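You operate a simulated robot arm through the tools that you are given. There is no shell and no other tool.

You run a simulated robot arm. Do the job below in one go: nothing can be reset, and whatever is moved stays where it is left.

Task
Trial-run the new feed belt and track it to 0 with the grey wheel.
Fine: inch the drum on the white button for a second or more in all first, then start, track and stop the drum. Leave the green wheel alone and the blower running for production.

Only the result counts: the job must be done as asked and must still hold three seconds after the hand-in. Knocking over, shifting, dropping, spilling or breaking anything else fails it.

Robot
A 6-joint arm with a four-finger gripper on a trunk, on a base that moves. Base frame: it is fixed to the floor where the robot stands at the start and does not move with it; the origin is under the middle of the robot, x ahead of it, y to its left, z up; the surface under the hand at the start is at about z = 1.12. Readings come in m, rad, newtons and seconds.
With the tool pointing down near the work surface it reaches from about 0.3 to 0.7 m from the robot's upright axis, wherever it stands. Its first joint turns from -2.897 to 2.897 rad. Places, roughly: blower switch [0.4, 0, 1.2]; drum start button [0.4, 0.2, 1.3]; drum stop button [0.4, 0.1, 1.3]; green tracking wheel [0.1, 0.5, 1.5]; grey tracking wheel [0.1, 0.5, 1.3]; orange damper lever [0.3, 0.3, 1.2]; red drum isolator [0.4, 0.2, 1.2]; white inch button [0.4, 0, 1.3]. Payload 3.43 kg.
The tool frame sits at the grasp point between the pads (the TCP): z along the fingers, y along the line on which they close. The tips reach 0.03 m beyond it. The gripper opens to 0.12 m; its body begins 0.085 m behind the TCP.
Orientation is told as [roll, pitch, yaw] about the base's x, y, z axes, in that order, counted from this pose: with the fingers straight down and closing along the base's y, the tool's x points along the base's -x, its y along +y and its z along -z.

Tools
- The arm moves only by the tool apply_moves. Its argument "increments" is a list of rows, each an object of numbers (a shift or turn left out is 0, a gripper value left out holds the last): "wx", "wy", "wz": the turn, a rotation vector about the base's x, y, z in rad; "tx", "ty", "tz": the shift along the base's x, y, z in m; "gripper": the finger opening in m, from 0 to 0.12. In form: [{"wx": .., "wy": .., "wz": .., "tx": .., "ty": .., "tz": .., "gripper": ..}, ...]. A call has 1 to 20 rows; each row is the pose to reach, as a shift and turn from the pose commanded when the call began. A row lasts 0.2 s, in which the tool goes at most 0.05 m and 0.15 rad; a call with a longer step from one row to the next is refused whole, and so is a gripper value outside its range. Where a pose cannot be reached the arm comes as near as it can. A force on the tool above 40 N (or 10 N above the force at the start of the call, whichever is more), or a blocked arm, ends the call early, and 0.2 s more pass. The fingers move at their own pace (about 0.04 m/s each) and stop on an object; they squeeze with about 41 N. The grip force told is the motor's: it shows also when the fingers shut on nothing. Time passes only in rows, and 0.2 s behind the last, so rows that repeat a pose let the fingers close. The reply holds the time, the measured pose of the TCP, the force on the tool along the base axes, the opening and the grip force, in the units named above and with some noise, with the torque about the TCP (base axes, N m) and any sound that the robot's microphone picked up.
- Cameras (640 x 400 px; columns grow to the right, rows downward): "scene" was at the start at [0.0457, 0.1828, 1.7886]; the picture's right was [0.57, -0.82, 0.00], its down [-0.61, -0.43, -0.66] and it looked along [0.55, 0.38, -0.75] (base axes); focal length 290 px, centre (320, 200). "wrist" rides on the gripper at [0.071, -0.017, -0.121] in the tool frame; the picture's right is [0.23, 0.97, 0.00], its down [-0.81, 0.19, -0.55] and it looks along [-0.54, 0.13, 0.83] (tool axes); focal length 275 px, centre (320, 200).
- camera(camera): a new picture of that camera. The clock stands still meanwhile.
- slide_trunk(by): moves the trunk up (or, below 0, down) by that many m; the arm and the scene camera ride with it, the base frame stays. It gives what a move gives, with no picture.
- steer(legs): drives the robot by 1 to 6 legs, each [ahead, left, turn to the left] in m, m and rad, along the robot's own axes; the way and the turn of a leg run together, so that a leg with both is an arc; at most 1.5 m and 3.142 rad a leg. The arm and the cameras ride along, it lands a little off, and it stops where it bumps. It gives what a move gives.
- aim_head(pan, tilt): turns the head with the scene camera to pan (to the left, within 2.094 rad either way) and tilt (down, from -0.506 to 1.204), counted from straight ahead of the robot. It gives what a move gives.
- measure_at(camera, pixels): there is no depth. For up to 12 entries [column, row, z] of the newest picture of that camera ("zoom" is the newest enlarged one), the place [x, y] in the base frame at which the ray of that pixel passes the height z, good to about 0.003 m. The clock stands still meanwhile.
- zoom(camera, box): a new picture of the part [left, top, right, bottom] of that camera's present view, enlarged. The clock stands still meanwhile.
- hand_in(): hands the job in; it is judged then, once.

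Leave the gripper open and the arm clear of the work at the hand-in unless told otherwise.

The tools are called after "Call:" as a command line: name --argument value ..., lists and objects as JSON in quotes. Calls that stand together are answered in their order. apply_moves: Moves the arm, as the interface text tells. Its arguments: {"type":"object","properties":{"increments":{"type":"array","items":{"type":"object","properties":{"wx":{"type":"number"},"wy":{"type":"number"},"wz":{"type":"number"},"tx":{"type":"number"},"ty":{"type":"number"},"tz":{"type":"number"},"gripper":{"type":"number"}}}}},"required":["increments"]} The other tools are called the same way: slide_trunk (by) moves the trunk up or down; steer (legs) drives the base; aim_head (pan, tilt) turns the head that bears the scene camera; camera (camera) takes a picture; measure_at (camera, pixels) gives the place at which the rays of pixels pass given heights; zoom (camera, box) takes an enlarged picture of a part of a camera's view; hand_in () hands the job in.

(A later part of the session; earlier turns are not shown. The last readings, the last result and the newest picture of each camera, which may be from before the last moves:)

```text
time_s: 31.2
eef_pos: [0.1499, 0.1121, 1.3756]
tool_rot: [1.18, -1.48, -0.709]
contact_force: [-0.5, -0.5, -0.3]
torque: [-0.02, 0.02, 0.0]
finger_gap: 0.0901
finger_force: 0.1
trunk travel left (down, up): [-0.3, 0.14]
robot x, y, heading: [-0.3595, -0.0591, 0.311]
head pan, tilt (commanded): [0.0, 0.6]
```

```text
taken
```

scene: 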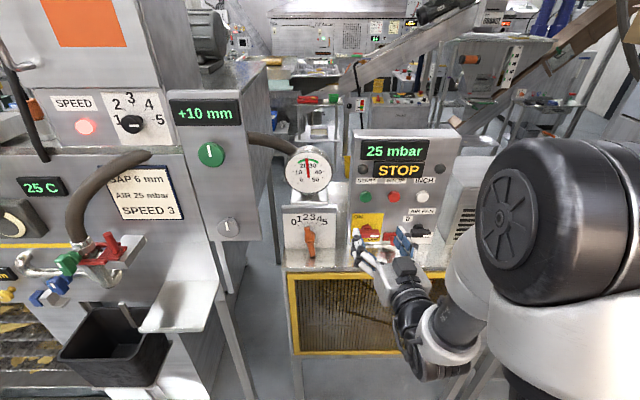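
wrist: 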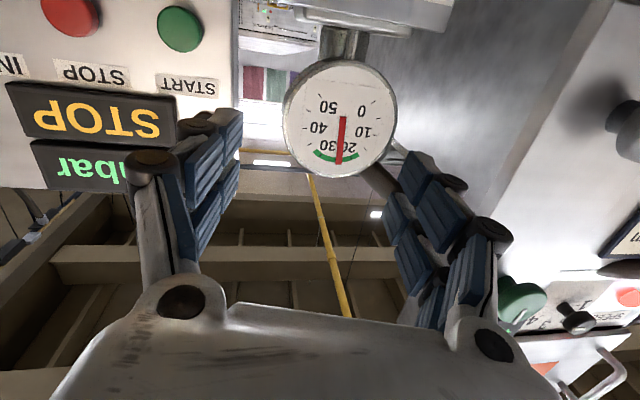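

The small test row held the pose, so the commanded pose follows the arm. Now I correct the orientation (yaw about -0.16, little roll) and go round to a stand-off 0.1 m before the grey wheel, keeping clear of gauge and lever.

Call:
apply_moves --increments '[{"tx": 0.0381, "ty": 0.0122, "tz": -0.005, "wx": -0.031, "wy": -0.035, "wz": -0.081}, {"tx": 0.0447, "ty": 0.0343, "tz": -0.01, "wx": -0.062, "wy": -0.07, "wz": -0.162}, {"tx": 0.031, "ty": 0.0771, "tz": -0.015, "wx": -0.062, "wy": -0.07, "wz": -0.162}, {"tx": 0.0077, "ty": 0.1169, "tz": -0.02, "wx": -0.062, "wy": -0.07, "wz": -0.162}, {"tx": -0.0156, "ty": 0.1567, "tz": -0.025, "wx": -0.062, "wy": -0.07, "wz": -0.162}, {"tx": -0.0388, "ty": 0.1964, "tz": -0.03, "wx": -0.062, "wy": -0.07, "wz": -0.162}, {"tx": -0.062, "ty": 0.2363, "tz": -0.035, "wx": -0.062, "wy": -0.07, "wz": -0.162}, {"tx": -0.0852, "ty": 0.276, "tz": -0.04, "wx": -0.062, "wy": -0.07, "wz": -0.162}, {"tx": -0.1086, "ty": 0.3159, "tz": -0.0426, "wx": -0.062, "wy": -0.07, "wz": -0.162}, {"tx": -0.1174, "ty": 0.3435, "tz": -0.0426, "wx": -0.062, "wy": -0.07, "wz": -0.162}]'

Call:
camera --camera "scene"

Call:
camera --camera "wrist"

```text
time_s: 33.4
eef_pos: [0.1737, 0.137, 1.3808]
tool_rot: [1.179, -1.504, -0.67]
contact_force: [-1.0, 0.2, 0.2]
torque: [-0.01, 0.01, 0.02]
finger_gap: 0.09
finger_force: 0.0
out of reach, approached as far as the arm can: row 1, 2, 3, 4, 5, 6, 7, 8, 9, 10
trunk travel left (down, up): [-0.3, 0.14]
robot x, y, heading: [-0.3583, -0.0616, 0.313]
head pan, tilt (commanded): [0.0, 0.6]
```

```text
taken
```

scene: 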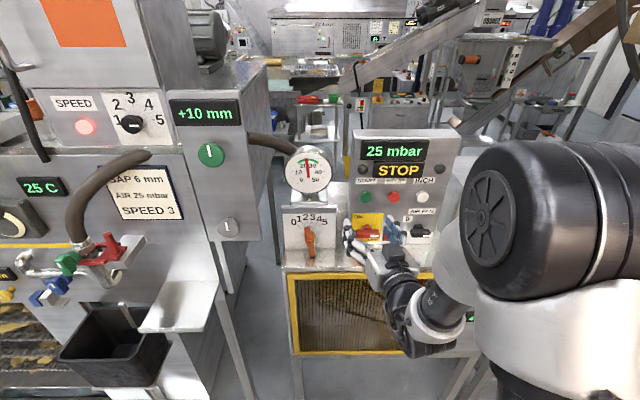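

```text
taken
```

wrist: 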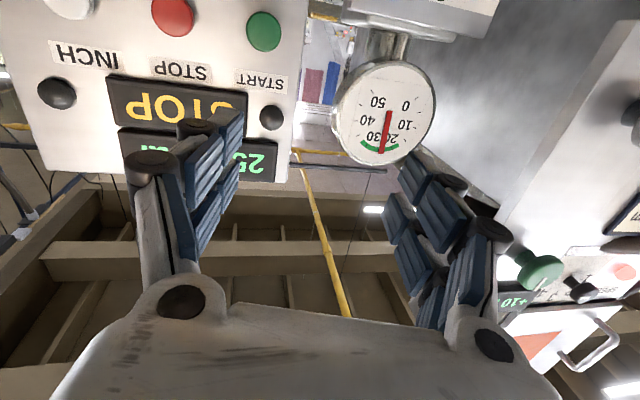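

The arm is stuck because a wrist roll joint is at its stop (the tool yaw stays ~14° to one side of the arm plane). I unwind: pitch the tool back to pointing down here in the free space while rising to z≈1.5.

Call:
apply_moves --increments '[{"wx": -0.063, "wy": 0.1123, "tz": 0.01}, {"wx": -0.1257, "wy": 0.2247, "tz": 0.02}, {"wx": -0.1885, "wy": 0.337, "tz": 0.03}, {"wx": -0.2513, "wy": 0.4493, "tz": 0.04}, {"wx": -0.3142, "wy": 0.5617, "tz": 0.05}, {"wx": -0.377, "wy": 0.674, "tz": 0.06}, {"wx": -0.4398, "wy": 0.7863, "tz": 0.07}, {"wx": -0.5027, "wy": 0.8987, "tz": 0.08}, {"wx": -0.5655, "wy": 1.011, "tz": 0.09}, {"wx": -0.6283, "wy": 1.1233, "tz": 0.1}, {"wx": -0.6912, "wy": 1.2357, "tz": 0.11}, {"wx": -0.754, "wy": 1.348, "tz": 0.12}]'

Call:
camera --camera "scene"

```text
time_s: 36.0
eef_pos: [0.1798, 0.1425, 1.4983]
tool_rot: [-0.004, 0.003, 0.446]
contact_force: [0.5, -0.3, 0.1]
torque: [-0.02, 0.02, 0.0]
finger_gap: 0.09
finger_force: 0.0
out of reach, approached as far as the arm can: row 5, 6
trunk travel left (down, up): [-0.3, 0.14]
robot x, y, heading: [-0.3642, -0.064, 0.307]
head pan, tilt (commanded): [0.0, 0.6]
```

```text
taken
```

scene: 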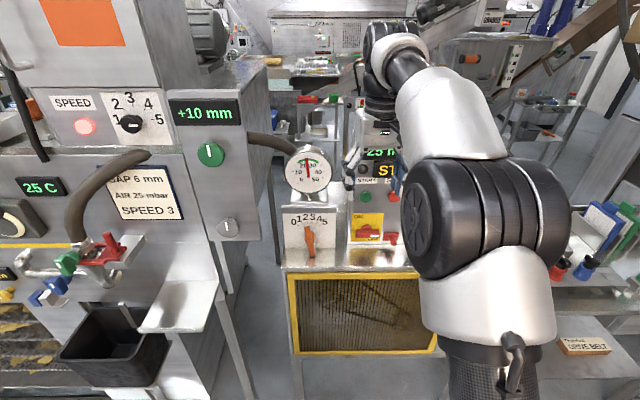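

Now the tool points straight down and the joint is unwound. With the trunk lower the forearm will be more level when the hand is level at z≈1.33, which avoids that stop. I lower the trunk in two stages, lifting the hand in between.

Call:
slide_trunk --by -0.15

Call:
apply_moves --increments '[{"tz": 0.045}, {"tz": 0.09}, {"tz": 0.135}, {"tz": 0.17}]'

Call:
slide_trunk --by -0.14

Call:
camera --camera "scene"

```text
time_s: 37.8
eef_pos: [0.179, 0.1409, 1.3517]
tool_rot: [-0.003, 0.0, 0.447]
contact_force: [0.0, -0.1, 0.0]
torque: [0.01, -0.02, -0.02]
finger_gap: 0.0902
finger_force: 0.1
trunk travel left (down, up): [-0.15, 0.29]
robot x, y, heading: [-0.3637, -0.0616, 0.31]
head pan, tilt (commanded): [0.0, 0.6]
```

```text
time_s: 38.8
eef_pos: [0.1348, 0.1245, 1.4435]
tool_rot: [-0.005, -0.003, 0.447]
contact_force: [0.5, -0.5, -0.1]
torque: [-0.01, 0.01, -0.02]
finger_gap: 0.0903
finger_force: 0.0
out of reach, approached as far as the arm can: row 2, 3, 4
trunk travel left (down, up): [-0.15, 0.29]
robot x, y, heading: [-0.363, -0.0623, 0.31]
head pan, tilt (commanded): [0.0, 0.6]
```

```text
time_s: 40.4
eef_pos: [0.1361, 0.1252, 1.3029]
tool_rot: [-0.005, -0.006, 0.447]
contact_force: [-0.1, 0.2, -0.1]
torque: [0.02, 0.01, -0.01]
finger_gap: 0.09
finger_force: 0.0
trunk travel left (down, up): [-0.01, 0.43]
robot x, y, heading: [-0.3615, -0.0614, 0.308]
head pan, tilt (commanded): [0.0, 0.6]
```

```text
taken
```

scene: 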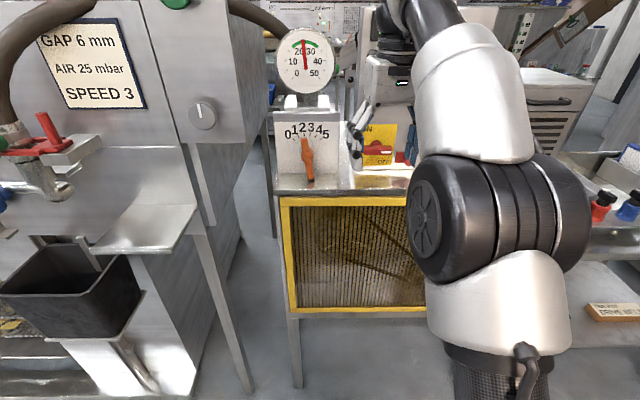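

Trunk is down 0.29 m. Next I move left with the tool down to about t=0.25 and square the yaw; then pitch up there, with the tool pointing to the right side of the arm's plane.

Call:
apply_moves --increments '[{"tx": -0.013, "ty": 0.0405, "tz": 0.005, "wz": -0.034}, {"tx": -0.026, "ty": 0.0809, "tz": 0.01, "wz": -0.068}, {"tx": -0.039, "ty": 0.1214, "tz": 0.015, "wz": -0.103}, {"tx": -0.0519, "ty": 0.1618, "tz": 0.02, "wz": -0.137}]'

Call:
aim_head --pan 0.25 --tilt 0.1

Call:
camera --camera "scene"

Call:
camera --camera "wrist"

```text
time_s: 41.4
eef_pos: [0.0648, 0.2709, 1.2937]
tool_rot: [-0.002, -0.007, 0.308]
contact_force: [-0.5, 1.4, 0.6]
torque: [-0.03, 0.02, -0.01]
finger_gap: 0.0898
finger_force: 0.0
out of reach, approached as far as the arm can: row 1, 2, 3, 4
trunk travel left (down, up): [-0.01, 0.43]
robot x, y, heading: [-0.3618, -0.0589, 0.308]
head pan, tilt (commanded): [0.0, 0.6]
```

```text
time_s: 42.4
eef_pos: [0.0665, 0.2683, 1.2937]
tool_rot: [-0.002, -0.008, 0.311]
contact_force: [-0.1, 0.0, -0.3]
torque: [-0.01, 0.01, -0.03]
finger_gap: 0.0899
finger_force: 0.1
trunk travel left (down, up): [-0.01, 0.43]
robot x, y, heading: [-0.3624, -0.0603, 0.307]
head pan, tilt (commanded): [0.25, 0.099]
```

```text
taken
```

scene: 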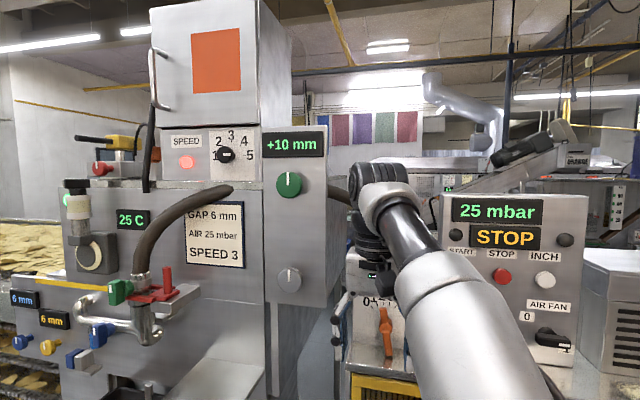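

```text
taken
```

wrist: 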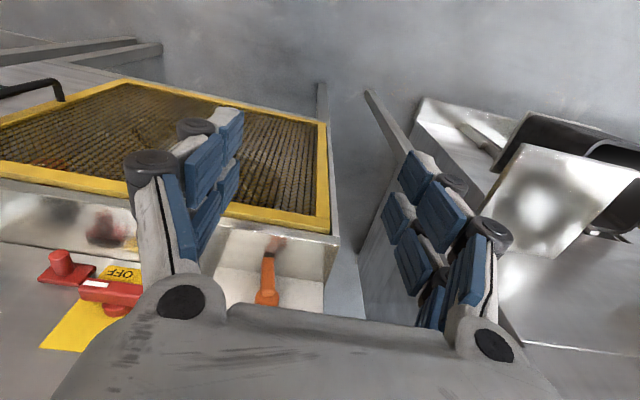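

Now the scene camera sees both displays past the arm. I pitch the tool up to level while moving left to the stand-off before the grey wheel.

Call:
apply_moves --increments '[{"tx": -0.0027, "ty": 0.0155, "tz": 0.0033, "wx": 0.0399, "wy": -0.1246}, {"tx": -0.0055, "ty": 0.031, "tz": 0.0066, "wx": 0.0798, "wy": -0.2493}, {"tx": -0.0082, "ty": 0.0466, "tz": 0.01, "wx": 0.1198, "wy": -0.3739}, {"tx": -0.011, "ty": 0.0621, "tz": 0.0131, "wx": 0.1597, "wy": -0.4985}, {"tx": -0.0137, "ty": 0.0776, "tz": 0.0164, "wx": 0.1996, "wy": -0.6232}, {"tx": -0.0165, "ty": 0.0931, "tz": 0.0197, "wx": 0.2395, "wy": -0.7478}, {"tx": -0.0192, "ty": 0.1086, "tz": 0.0229, "wx": 0.2794, "wy": -0.8724}, {"tx": -0.0219, "ty": 0.1241, "tz": 0.0262, "wx": 0.3193, "wy": -0.9971}, {"tx": -0.0247, "ty": 0.1397, "tz": 0.0295, "wx": 0.3593, "wy": -1.1217}, {"tx": -0.0274, "ty": 0.1552, "tz": 0.0328, "wx": 0.3992, "wy": -1.2463}, {"tx": -0.0302, "ty": 0.1707, "tz": 0.036, "wx": 0.4391, "wy": -1.371}, {"tx": -0.0329, "ty": 0.1862, "tz": 0.0393, "wx": 0.479, "wy": -1.4956}]'

Call:
camera --camera "scene"

Call:
camera --camera "wrist"

```text
time_s: 45.0
eef_pos: [0.0326, 0.4591, 1.3343]
tool_rot: [2.953, -1.565, -2.645]
contact_force: [0.5, 0.2, 0.9]
torque: [-0.01, 0.06, -0.03]
finger_gap: 0.0899
finger_force: 0.2
trunk travel left (down, up): [-0.01, 0.43]
robot x, y, heading: [-0.3666, -0.0647, 0.312]
head pan, tilt (commanded): [0.25, 0.099]
```

```text
taken
```

scene: 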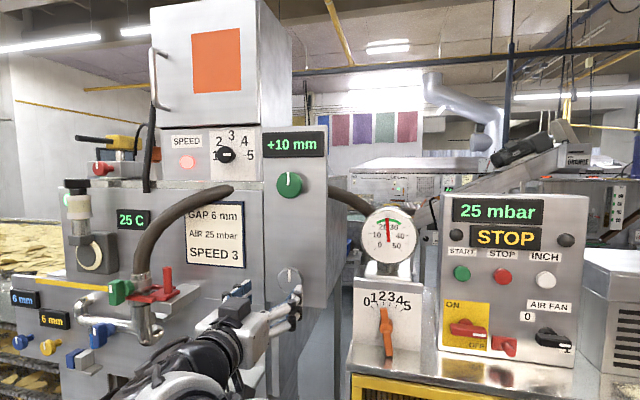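

```text
taken
```

wrist: 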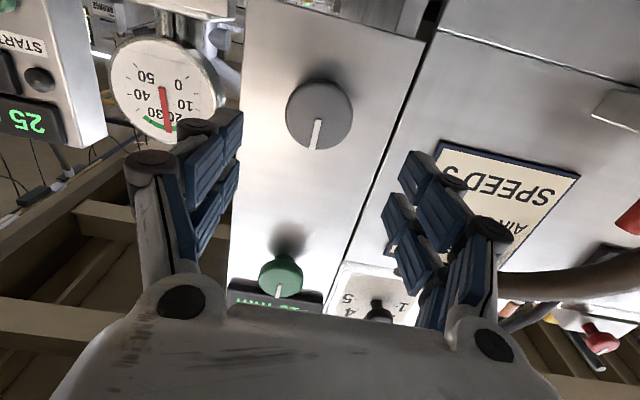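

Reached the stand-off, level, with the grey wheel between the open fingers. I measure the wheel in both views and enlarge it to see its face and rim.

Call:
measure_at --camera "wrist" --pixels '[[318, 115, 1.33], [318, 115, 1.335], [287, 112, 1.33], [351, 118, 1.33], [318, 82, 1.3], [318, 150, 1.36], [280, 275, 1.5]]'

Call:
zoom --camera "wrist" --box '[230, 40, 410, 200]'

Call:
zoom --camera "scene" --box '[230, 230, 350, 350]'

```text
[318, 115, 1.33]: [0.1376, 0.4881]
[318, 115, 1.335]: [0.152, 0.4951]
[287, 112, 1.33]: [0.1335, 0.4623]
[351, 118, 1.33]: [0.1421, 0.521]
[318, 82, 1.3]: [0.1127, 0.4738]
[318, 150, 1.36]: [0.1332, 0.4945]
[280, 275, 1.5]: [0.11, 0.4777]
```

```text
2.50 times, centred on (320, 120) of wrist
```

zoom: 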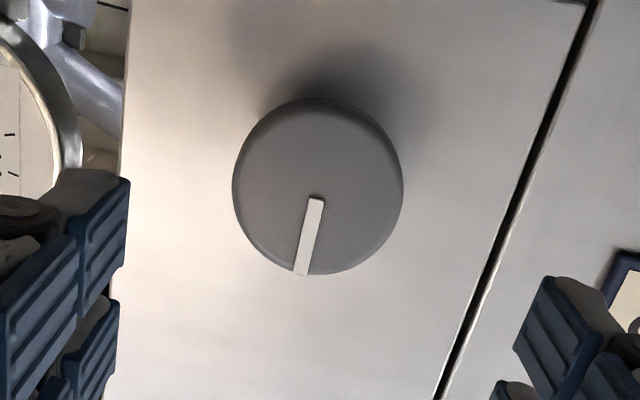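

```text
3.33 times, centred on (290, 290) of scene
```

zoom: 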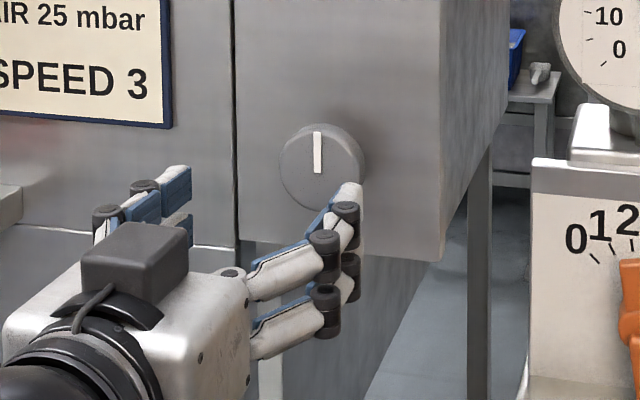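

The wheel face is at about s=0.277 (x 0.135, y 0.486), z=1.33, diameter about 0.058 m, its white mark pointing up. The rehearsal works. Now I go to the START button: close fingers, move right and tilt slightly down, stopping about 5 cm short of the green button.

Call:
apply_moves --increments '[{"tx": 0.0135, "ty": -0.0425, "tz": -0.0023, "wx": -0.0225, "wy": 0.0707, "gripper": 0.0}, {"tx": 0.032, "ty": -0.0839, "tz": -0.0043, "wx": -0.045, "wy": 0.1414, "gripper": 0.0}, {"tx": 0.0503, "ty": -0.1253, "tz": -0.0063, "wx": -0.0675, "wy": 0.2121, "gripper": 0.0}, {"tx": 0.0736, "ty": -0.165, "tz": -0.0093, "wx": -0.09, "wy": 0.2828, "gripper": 0.0}, {"tx": 0.1006, "ty": -0.2006, "tz": -0.0123, "wx": -0.1125, "wy": 0.3535, "gripper": 0.0}, {"tx": 0.1314, "ty": -0.2316, "tz": -0.0143, "wx": -0.1125, "wy": 0.3535, "gripper": 0.0}, {"tx": 0.1664, "ty": -0.2593, "tz": -0.0163, "wx": -0.1125, "wy": 0.3535, "gripper": 0.0}, {"tx": 0.2056, "ty": -0.2835, "tz": -0.0193, "wx": -0.1125, "wy": 0.3535, "gripper": 0.0}, {"tx": 0.2481, "ty": -0.3015, "tz": -0.0223, "wx": -0.1125, "wy": 0.3535, "gripper": 0.0}, {"tx": 0.2807, "ty": -0.3048, "tz": -0.0223, "wx": -0.1125, "wy": 0.3535, "gripper": 0.0}]'

Call:
camera --camera "scene"

Call:
camera --camera "wrist"

```text
time_s: 47.2
eef_pos: [0.311, 0.1519, 1.3102]
tool_rot: [-0.001, -1.204, 0.307]
contact_force: [-0.1, -1.1, -0.2]
torque: [0.0, -0.02, 0.02]
finger_gap: 0.0
finger_force: 33.1
trunk travel left (down, up): [-0.01, 0.43]
robot x, y, heading: [-0.3564, -0.0618, 0.306]
head pan, tilt (commanded): [0.25, 0.099]
```

```text
taken
```

scene: 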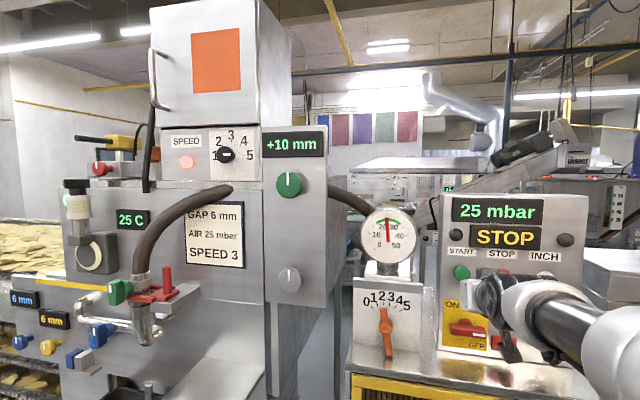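

```text
taken
```

wrist: 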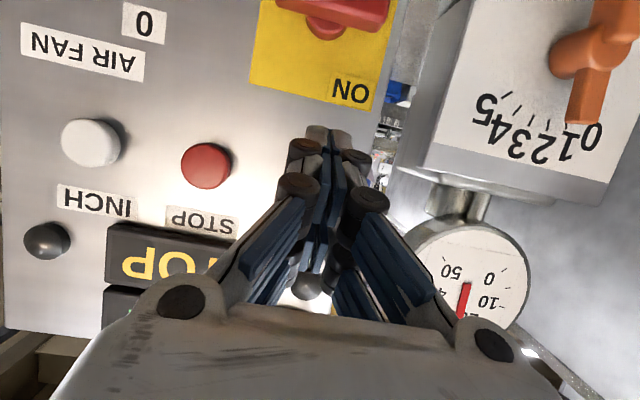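

Aligned on START (t within 3 mm, z about right). I push in along the normal in small steps.

Call:
apply_moves --increments '[{"tx": 0.0286, "ty": 0.0091}, {"tx": 0.0476, "ty": 0.0152}, {"tx": 0.0534, "ty": 0.017}, {"tx": 0.0572, "ty": 0.0182}, {"tx": 0.061, "ty": 0.0194}]'

Call:
camera --camera "scene"

```text
time_s: 48.3
eef_pos: [0.3636, 0.1689, 1.3135]
tool_rot: [-0.005, -1.198, 0.312]
contact_force: [-33.0, -8.9, -0.3]
torque: [0.12, -0.43, 0.04]
finger_gap: 0.0059
finger_force: 33.3
trunk travel left (down, up): [-0.01, 0.43]
robot x, y, heading: [-0.3613, -0.0585, 0.308]
head pan, tilt (commanded): [0.25, 0.099]
heard: click
stopped in row 5: the force on the tool passed its limit at 43 N (the readings are from after the stop); the commanded pose is now the measured one
```

```text
taken
```

scene: 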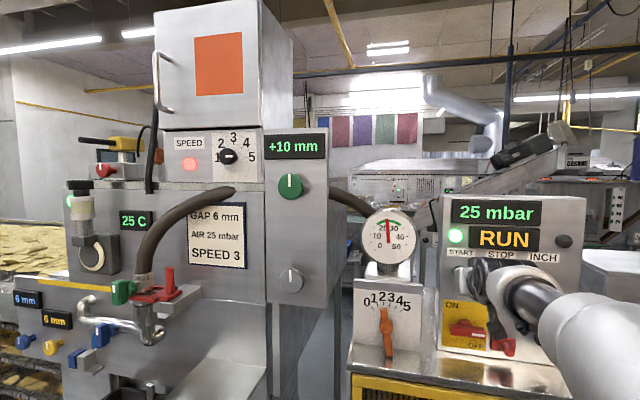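

Display shows RUN with the lamp lit: the drum is running. I back off and follow the rehearsed path to the grey wheel stand-off, opening the fingers.

Call:
apply_moves --increments '[{"tx": -0.0381, "ty": -0.0121}, {"tx": -0.0751, "ty": -0.0113}, {"tx": -0.1175, "ty": 0.0066, "tz": 0.002, "gripper": 0.09}, {"tx": -0.159, "ty": 0.0281, "tz": 0.004, "gripper": 0.09}, {"tx": -0.196, "ty": 0.0552, "tz": 0.006, "gripper": 0.09}, {"tx": -0.2271, "ty": 0.0872, "tz": 0.008, "gripper": 0.09}, {"tx": -0.2541, "ty": 0.1227, "tz": 0.01, "wx": 0.0225, "wy": -0.0707, "gripper": 0.09}, {"tx": -0.2768, "ty": 0.1606, "tz": 0.012, "wx": 0.045, "wy": -0.1414, "gripper": 0.09}, {"tx": -0.2964, "ty": 0.1995, "tz": 0.014, "wx": 0.0675, "wy": -0.2121, "gripper": 0.09}, {"tx": -0.3148, "ty": 0.2409, "tz": 0.016, "wx": 0.09, "wy": -0.2828, "gripper": 0.09}, {"tx": -0.3295, "ty": 0.2835, "tz": 0.0165, "wx": 0.1125, "wy": -0.3535, "gripper": 0.09}, {"tx": -0.3303, "ty": 0.2872, "tz": 0.0165, "wx": 0.1125, "wy": -0.3535, "gripper": 0.09}]'

Call:
camera --camera "scene"

Call:
camera --camera "wrist"

```text
time_s: 50.9
eef_pos: [0.0416, 0.4588, 1.3252]
tool_rot: [0.199, -1.569, 0.108]
contact_force: [-0.5, -0.6, 0.6]
torque: [0.0, -0.01, -0.02]
finger_gap: 0.0899
finger_force: 0.0
trunk travel left (down, up): [-0.01, 0.43]
robot x, y, heading: [-0.3614, -0.0614, 0.307]
head pan, tilt (commanded): [0.25, 0.099]
```

```text
taken
```

scene: 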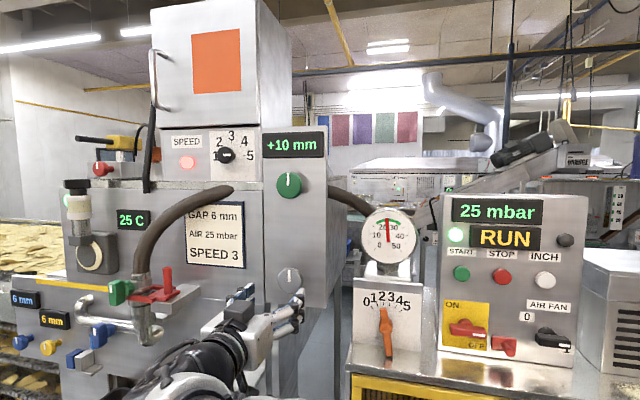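

```text
taken
```

wrist: 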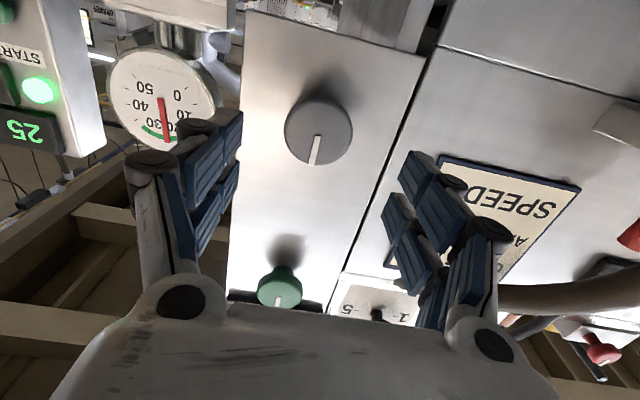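

Still +10 mm and RUN, so nothing drifts by itself. The wheel centre is at t=0.425, z≈1.331. I move in with open fingers in two steps, raising 6 mm, and watch the force.

Call:
apply_moves --increments '[{"tx": 0.0381, "ty": 0.0121, "tz": 0.006}, {"tx": 0.0667, "ty": 0.0212, "tz": 0.006}, {"tx": 0.0762, "ty": 0.0243, "tz": 0.006}, {"tx": 0.0834, "ty": 0.0265, "tz": 0.006}]'

Call:
camera --camera "wrist"

Call:
zoom --camera "scene" --box '[220, 120, 360, 350]'

```text
time_s: 51.9
eef_pos: [0.1239, 0.4846, 1.3325]
tool_rot: [-0.003, -1.567, 0.312]
contact_force: [0.6, -0.8, 0.3]
torque: [-0.01, 0.03, 0.0]
finger_gap: 0.0896
finger_force: 0.2
trunk travel left (down, up): [-0.01, 0.43]
robot x, y, heading: [-0.3633, -0.0606, 0.312]
head pan, tilt (commanded): [0.25, 0.099]
```

```text
taken
```

wrist: 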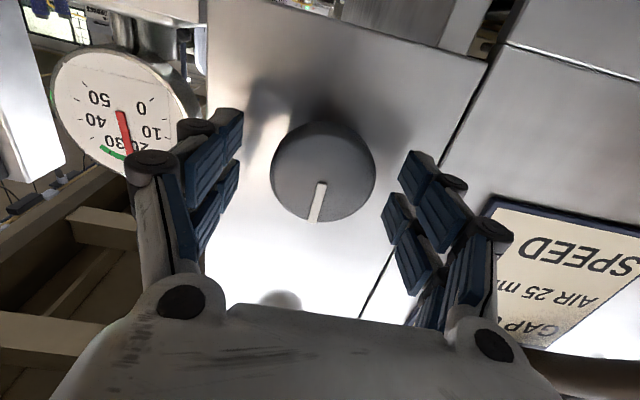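

```text
1.74 times, centred on (290, 235) of scene
```

zoom: 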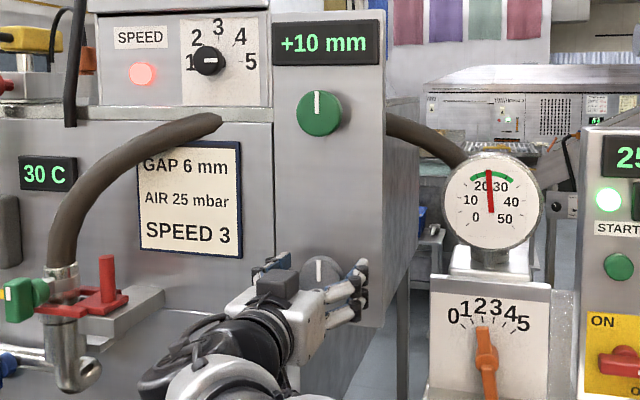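

The wheel sits centred between the pads. The panel's temperature reading went from 25 C to 30 C since the start, so I keep moving briskly. I advance 5 mm more, close on the rim and make a trial turn of +0.3 rad (clockwise).

Call:
apply_moves --increments '[{"tx": 0.0048, "ty": 0.0015, "gripper": 0.09}, {"tx": 0.0048, "ty": 0.0015, "gripper": 0.03}, {"tx": 0.0048, "ty": 0.0015, "gripper": 0.03}, {"tx": 0.0048, "ty": 0.0015, "gripper": 0.03}, {"tx": 0.0048, "ty": 0.0015, "gripper": 0.03}, {"tx": 0.0048, "ty": 0.0015, "wx": 0.0953, "wy": 0.0303, "gripper": 0.03}, {"tx": 0.0048, "ty": 0.0015, "wx": 0.1906, "wy": 0.0606, "gripper": 0.03}, {"tx": 0.0048, "ty": 0.0015, "wx": 0.2859, "wy": 0.091, "gripper": 0.03}, {"tx": 0.0048, "ty": 0.0015, "wx": 0.2859, "wy": 0.091, "gripper": 0.03}]'

Call:
zoom --camera "scene" --box '[60, 120, 360, 350]'

Call:
camera --camera "wrist"

```text
time_s: 53.9
eef_pos: [0.129, 0.484, 1.333]
tool_rot: [1.564, -1.271, -1.256]
contact_force: [-3.8, -1.1, 0.2]
torque: [-0.03, 0.06, 0.28]
finger_gap: 0.0542
finger_force: 44.7
trunk travel left (down, up): [-0.01, 0.43]
robot x, y, heading: [-0.3619, -0.0615, 0.309]
head pan, tilt (commanded): [0.25, 0.099]
```

```text
1.74 times, centred on (210, 235) of scene
```

zoom: 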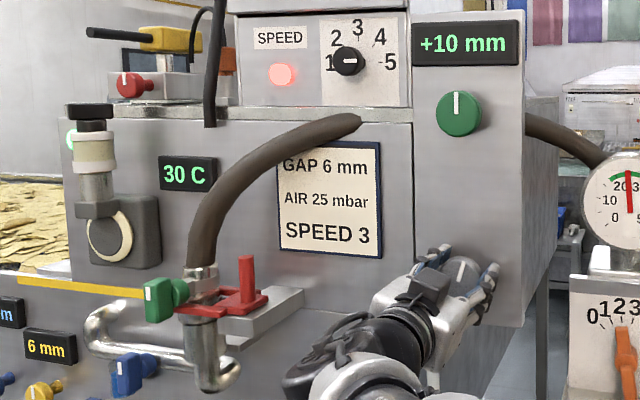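

```text
taken
```

wrist: 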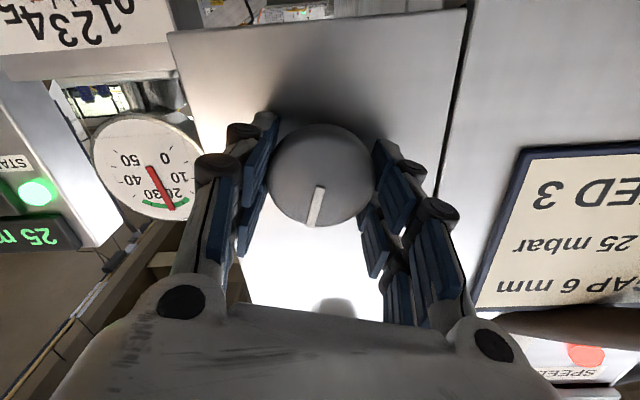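

The wheel turned with the hand (its mark keeps its place between the pads), yet the display still says +10 mm; the belt may respond slowly. I hold for a second and look again.

Call:
apply_moves --increments '[{"tz": 0}, {"tz": 0}, {"tz": 0}, {"tz": 0}, {"tz": 0}]'

Call:
zoom --camera "scene" --box '[60, 120, 360, 350]'

```text
time_s: 55.1
eef_pos: [0.1287, 0.486, 1.3317]
tool_rot: [1.562, -1.272, -1.252]
contact_force: [-3.5, -2.0, -2.0]
torque: [0.02, -0.08, 0.11]
finger_gap: 0.0539
finger_force: 45.0
trunk travel left (down, up): [-0.01, 0.43]
robot x, y, heading: [-0.3619, -0.0609, 0.31]
head pan, tilt (commanded): [0.25, 0.099]
```

```text
1.74 times, centred on (210, 235) of scene
```

zoom: 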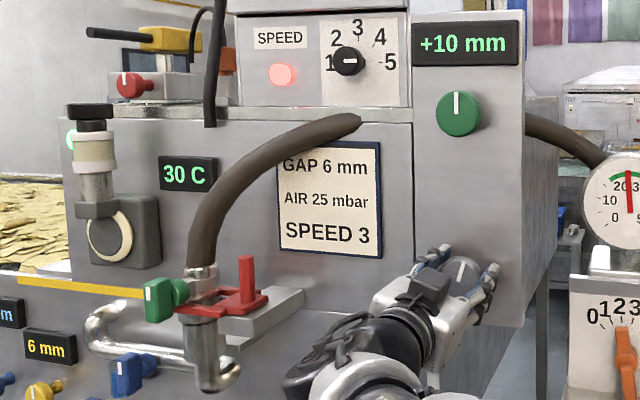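

Call:
zoom --camera "scene" --box '[250, 230, 320, 300]'

Call:
zoom --camera "scene" --box '[420, 180, 600, 300]'

Call:
zoom --camera "wrist" --box '[250, 100, 390, 240]'

```text
5.71 times, centred on (285, 265) of scene
```

zoom: 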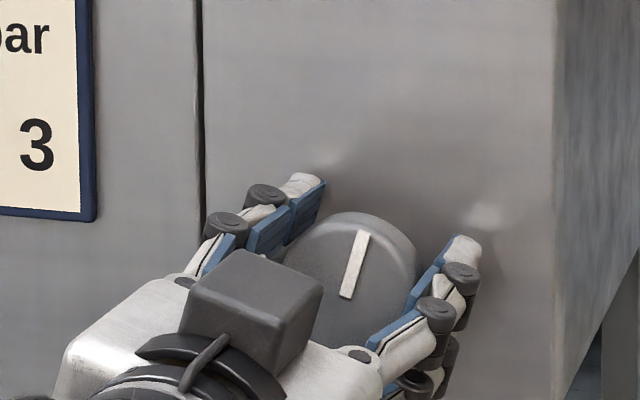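

```text
3.33 times, centred on (510, 240) of scene
```

zoom: 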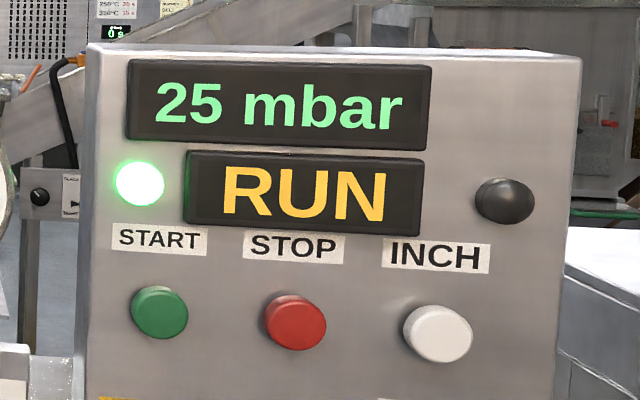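

```text
2.86 times, centred on (320, 170) of wrist
```

zoom: 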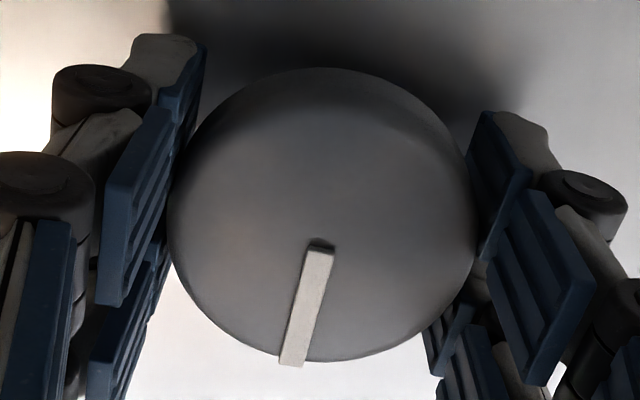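

The wheel has turned about 0.3 rad clockwise but the display is unchanged (there may be play in it). I turn on by another 0.6 rad in the same direction and look.

Call:
apply_moves --increments '[{"wx": 0.1238, "wy": 0.0394}, {"wx": 0.2477, "wy": 0.0788}, {"wx": 0.3716, "wy": 0.1182}, {"wx": 0.4955, "wy": 0.1577}, {"wx": 0.5717, "wy": 0.1819}, {"wx": 0.5717, "wy": 0.1819}]'

Call:
camera --camera "scene"

Call:
zoom --camera "scene" --box '[250, 110, 390, 310]'

```text
time_s: 56.5
eef_pos: [0.1297, 0.4836, 1.3303]
tool_rot: [1.567, -0.67, -1.259]
contact_force: [-1.7, -7.3, -6.3]
torque: [-0.05, 0.04, -0.02]
finger_gap: 0.0539
finger_force: 44.8
trunk travel left (down, up): [-0.01, 0.43]
robot x, y, heading: [-0.3607, -0.0619, 0.31]
head pan, tilt (commanded): [0.25, 0.099]
```

```text
taken
```

scene: 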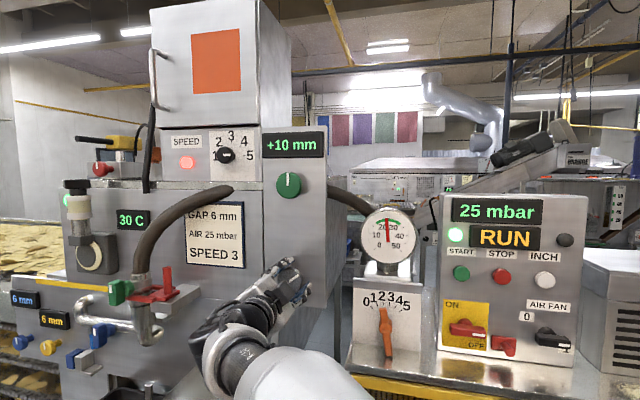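

```text
2.00 times, centred on (320, 210) of scene
```

zoom: 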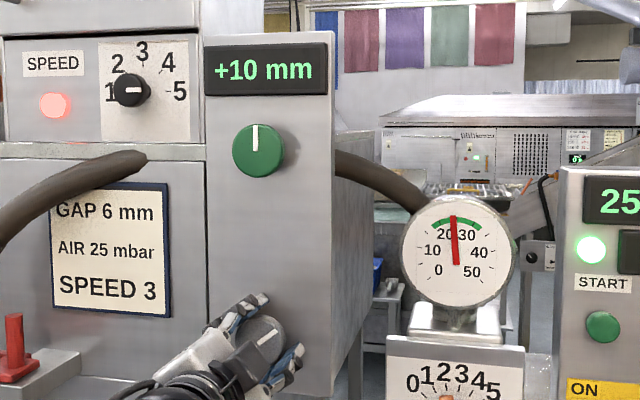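

The mark has turned about 0.9 rad clockwise and the reading is still +10 mm. Maybe +10 is the end of its range or it acts the other way. I turn back counter-clockwise by 1.5 rad (0.6 rad past the original position) and look.

Call:
apply_moves --increments '[{"wx": -0.1334, "wy": -0.0424}, {"wx": -0.2668, "wy": -0.0849}, {"wx": -0.4002, "wy": -0.1273}, {"wx": -0.5336, "wy": -0.1698}, {"wx": -0.667, "wy": -0.2122}, {"wx": -0.8004, "wy": -0.2547}, {"wx": -0.8576, "wy": -0.2729}]'

Call:
zoom --camera "scene" --box '[250, 110, 390, 310]'

Call:
apply_moves --increments '[{"wx": -0.1334, "wy": -0.0424}, {"wx": -0.2668, "wy": -0.0849}, {"wx": -0.4002, "wy": -0.1273}, {"wx": -0.5336, "wy": -0.1698}, {"wx": -0.5717, "wy": -0.1819}]'

Call:
zoom --camera "scene" --box '[250, 110, 390, 310]'

```text
time_s: 58.1
eef_pos: [0.1274, 0.4859, 1.3321]
tool_rot: [-0.694, -1.569, 1.005]
contact_force: [-1.5, 0.5, -4.3]
torque: [0.11, -0.32, 0.63]
finger_gap: 0.0539
finger_force: 44.6
trunk travel left (down, up): [-0.01, 0.43]
robot x, y, heading: [-0.3662, -0.0661, 0.306]
head pan, tilt (commanded): [0.25, 0.099]
```

```text
2.00 times, centred on (320, 210) of scene
```

zoom: 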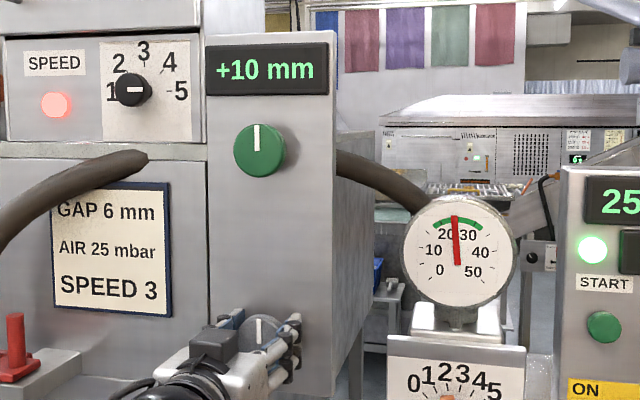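

```text
time_s: 59.3
eef_pos: [0.1295, 0.4873, 1.3318]
tool_rot: [-1.565, -0.966, 1.875]
contact_force: [-3.3, 9.0, -1.2]
torque: [0.1, -0.3, 0.86]
finger_gap: 0.0537
finger_force: 45.8
trunk travel left (down, up): [-0.01, 0.43]
robot x, y, heading: [-0.3627, -0.065, 0.313]
head pan, tilt (commanded): [0.25, 0.099]
```

```text
2.00 times, centred on (320, 210) of scene
```

zoom: 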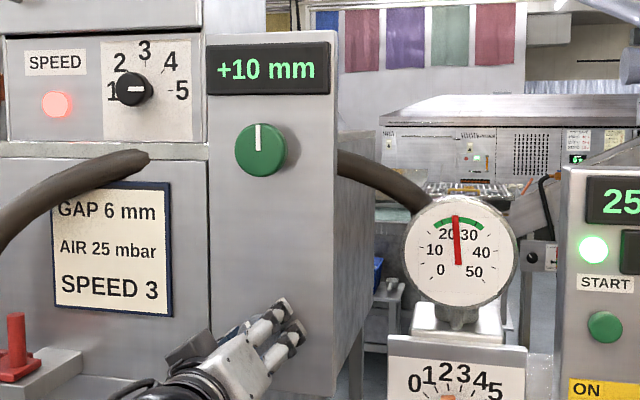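

Still +10 mm. The SPEED knob's mark seems to look different between pictures; I enlarge that and the wheel.

Call:
zoom --camera "scene" --box '[160, 115, 280, 190]'

Call:
camera --camera "wrist"

Call:
camera --camera "scene"

```text
5.33 times, centred on (220, 152) of scene
```

zoom: 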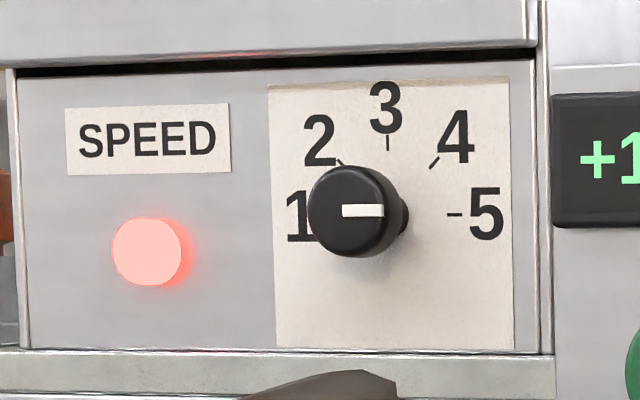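

```text
taken
```

wrist: 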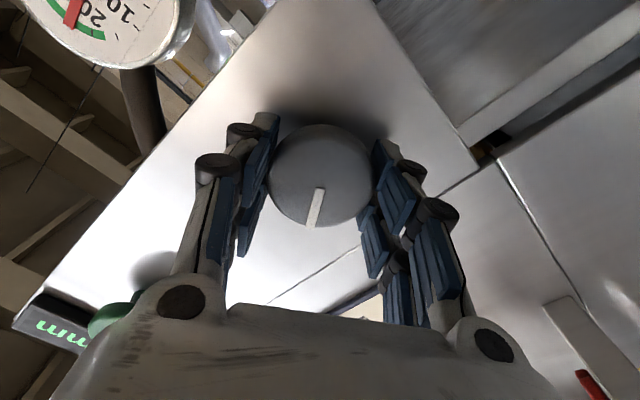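

```text
taken
```

scene: 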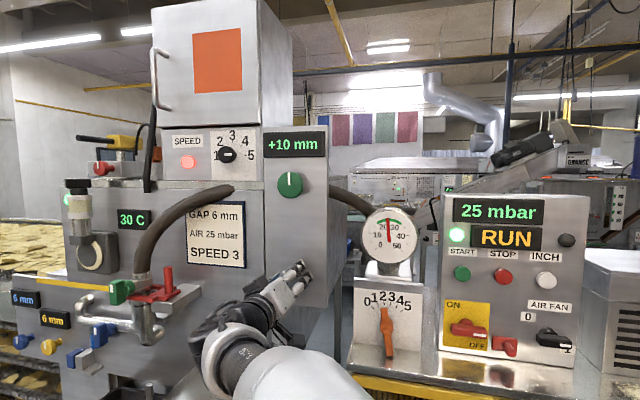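

SPEED knob is unchanged, the wheel is now about 0.6 rad counter-clockwise of its original position. I hold here for 2 s to see whether the belt walks slowly.

Call:
apply_moves --increments '[{"tz": 0}, {"tz": 0}, {"tz": 0}, {"tz": 0}, {"tz": 0}, {"tz": 0}, {"tz": 0}, {"tz": 0}, {"tz": 0}]'

Call:
zoom --camera "scene" --box '[100, 110, 340, 310]'

Call:
zoom --camera "scene" --box '[340, 170, 620, 390]'

```text
time_s: 61.3
eef_pos: [0.1285, 0.4871, 1.3323]
tool_rot: [-1.565, -0.968, 1.874]
contact_force: [-5.2, 8.7, -3.9]
torque: [-0.02, 0.18, 0.3]
finger_gap: 0.0537
finger_force: 45.2
trunk travel left (down, up): [-0.01, 0.43]
robot x, y, heading: [-0.3614, -0.0599, 0.308]
head pan, tilt (commanded): [0.25, 0.099]
```

```text
2.00 times, centred on (220, 210) of scene
```

zoom: 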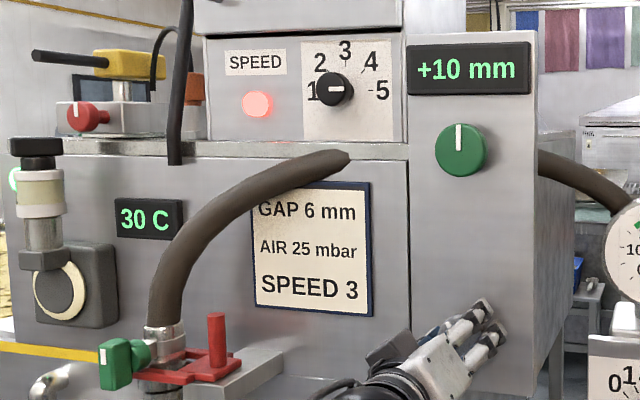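

```text
1.82 times, centred on (480, 280) of scene
```

zoom: 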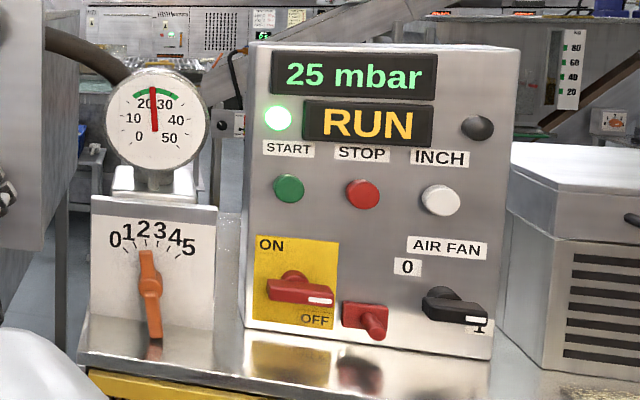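

The fan switch now clearly shows "1" at its mark, so the blower is on; the isolator's mark, in the same position, lies by OFF. I need to know if the drum truly runs. I tilt the head down to watch the belt behind the mesh while RUN is shown.

Call:
aim_head --pan 0.1 --tilt 0.45

Call:
camera --camera "scene"

```text
time_s: 62.2
eef_pos: [0.1283, 0.4882, 1.3314]
tool_rot: [-1.566, -0.968, 1.872]
contact_force: [-6.2, 8.9, -5.5]
torque: [-0.04, 0.23, 0.26]
finger_gap: 0.0535
finger_force: 45.4
trunk travel left (down, up): [-0.01, 0.43]
robot x, y, heading: [-0.3639, -0.0635, 0.304]
head pan, tilt (commanded): [0.099, 0.45]
```

```text
taken
```

scene: 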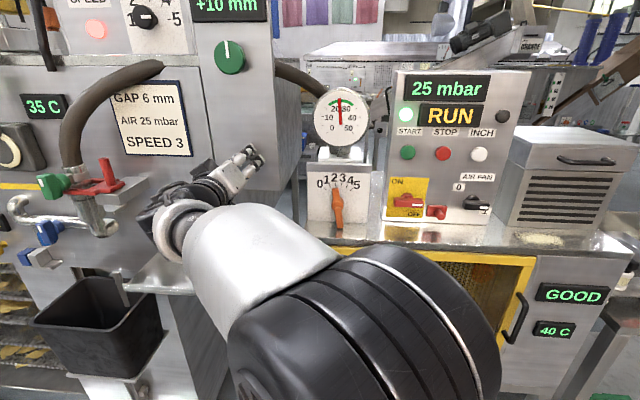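

The temperature display crept to 35 C. A part of the mesh is visible right of the arm; I enlarge it, let 0.4 s pass and enlarge it again to see any motion.

Call:
zoom --camera "scene" --box '[390, 240, 540, 340]'

Call:
apply_moves --increments '[{"tz": 0}]'

Call:
zoom --camera "scene" --box '[390, 240, 540, 340]'

```text
4.00 times, centred on (465, 290) of scene
```

zoom: 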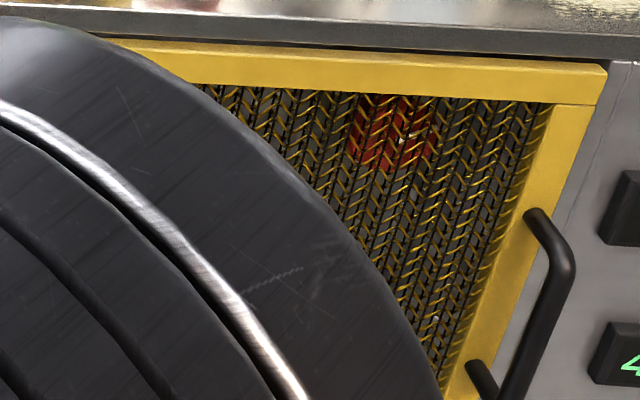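

```text
time_s: 62.6
eef_pos: [0.1283, 0.4871, 1.3317]
tool_rot: [-1.565, -0.968, 1.873]
contact_force: [-7.0, 7.5, -6.1]
torque: [-0.02, 0.2, 0.29]
finger_gap: 0.0537
finger_force: 45.2
trunk travel left (down, up): [-0.01, 0.43]
robot x, y, heading: [-0.3626, -0.0634, 0.311]
head pan, tilt (commanded): [0.099, 0.45]
```

```text
4.00 times, centred on (465, 290) of scene
```

zoom: 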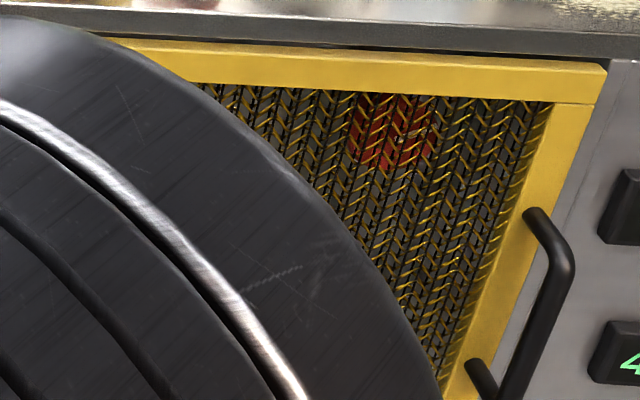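

Something red does turn slowly behind the mesh. The display may simply be slow or capped, so I continue turning the grey wheel counter-clockwise by 1.2 rad more, with the head back up to watch the display.

Call:
apply_moves --increments '[{"wx": -0.1334, "wy": -0.0424}, {"wx": -0.2668, "wy": -0.0849}, {"wx": -0.4002, "wy": -0.1273}, {"wx": -0.5336, "wy": -0.1698}, {"wx": -0.667, "wy": -0.2122}, {"wx": -0.8004, "wy": -0.2547}, {"wx": -0.9338, "wy": -0.2971}, {"wx": -1.0672, "wy": -0.3396}, {"wx": -1.1435, "wy": -0.3638}]'

Call:
camera --camera "wrist"

Call:
aim_head --pan 0.25 --tilt 0.1

Call:
camera --camera "scene"

```text
time_s: 64.6
eef_pos: [0.129, 0.4873, 1.3308]
tool_rot: [-1.567, 0.236, 1.876]
contact_force: [-10.5, 4.6, -20.2]
torque: [0.02, 0.13, -0.2]
finger_gap: 0.0536
finger_force: 45.2
trunk travel left (down, up): [-0.01, 0.43]
robot x, y, heading: [-0.3632, -0.0631, 0.308]
head pan, tilt (commanded): [0.099, 0.45]
```

```text
taken
```

wrist: 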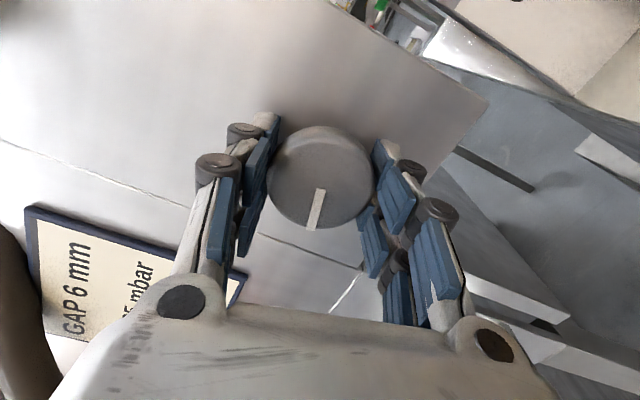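

```text
time_s: 65.4
eef_pos: [0.1287, 0.4872, 1.3285]
tool_rot: [-1.567, 0.233, 1.876]
contact_force: [-11.0, 2.7, -23.6]
torque: [-0.1, 0.39, 0.18]
finger_gap: 0.053
finger_force: 45.3
trunk travel left (down, up): [-0.01, 0.43]
robot x, y, heading: [-0.3634, -0.06, 0.311]
head pan, tilt (commanded): [0.25, 0.099]
```

```text
taken
```

scene: 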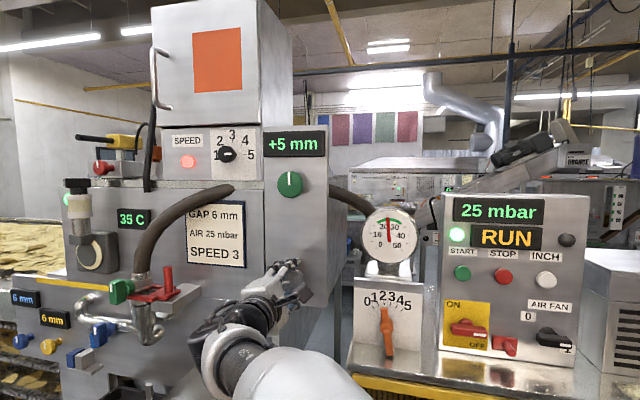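

The reading changed to +5 mm (it seems to show steps of 5), so counter-clockwise is right. There is about 24 N of downward load from slight off-centring, so I lower the hand 3 mm while I go on turning counter-clockwise by 0.3 rad.

Call:
apply_moves --increments '[{"tx": -0.001, "tz": -0.0015}, {"tx": -0.001, "tz": -0.003}, {"tx": -0.001, "tz": -0.003, "wx": -0.143, "wy": -0.0455}, {"tx": -0.001, "tz": -0.003, "wx": -0.2859, "wy": -0.091}, {"tx": -0.001, "tz": -0.003, "wx": -0.2859, "wy": -0.091}]'

Call:
zoom --camera "scene" --box '[100, 110, 340, 310]'

```text
time_s: 66.6
eef_pos: [0.129, 0.4875, 1.3292]
tool_rot: [-1.573, 0.531, 1.872]
contact_force: [6.2, 12.7, 0.8]
torque: [0.09, -0.24, -0.02]
finger_gap: 0.0532
finger_force: 45.1
trunk travel left (down, up): [-0.01, 0.43]
robot x, y, heading: [-0.3635, -0.0614, 0.311]
head pan, tilt (commanded): [0.25, 0.099]
```

```text
2.00 times, centred on (220, 210) of scene
```

zoom: 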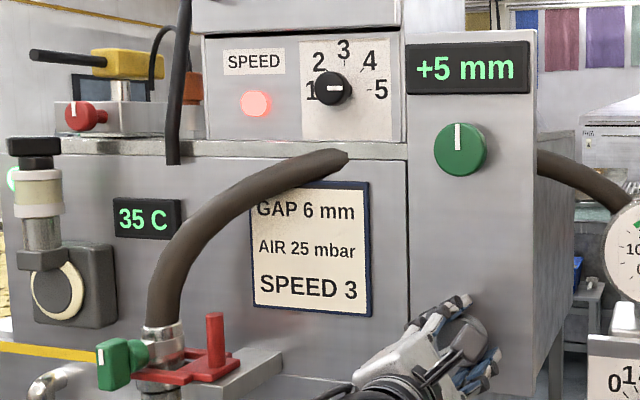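

Still +5 mm at about -2.1 rad, load is gone. I go on by 0.3 rad.

Call:
apply_moves --increments '[{"wx": -0.143, "wy": -0.0455}, {"wx": -0.2859, "wy": -0.091}, {"wx": -0.2859, "wy": -0.091}, {"wx": -0.2859, "wy": -0.091}]'

Call:
zoom --camera "scene" --box '[100, 110, 340, 310]'

```text
time_s: 67.6
eef_pos: [0.1279, 0.4874, 1.3281]
tool_rot: [-1.573, 0.832, 1.875]
contact_force: [8.9, 14.2, 6.2]
torque: [0.14, -0.44, -0.26]
finger_gap: 0.0532
finger_force: 44.7
trunk travel left (down, up): [-0.01, 0.43]
robot x, y, heading: [-0.3641, -0.0601, 0.306]
head pan, tilt (commanded): [0.25, 0.099]
```

```text
2.00 times, centred on (220, 210) of scene
```

zoom: 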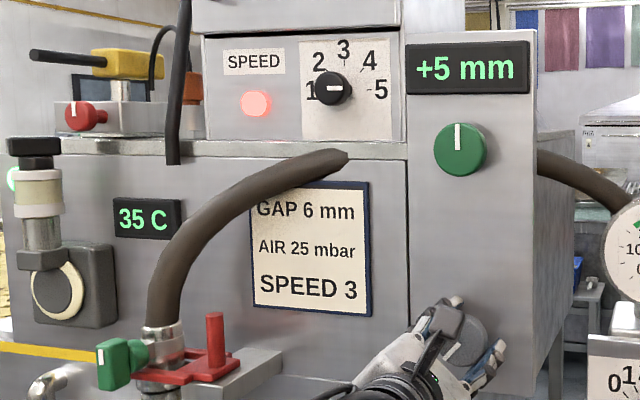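

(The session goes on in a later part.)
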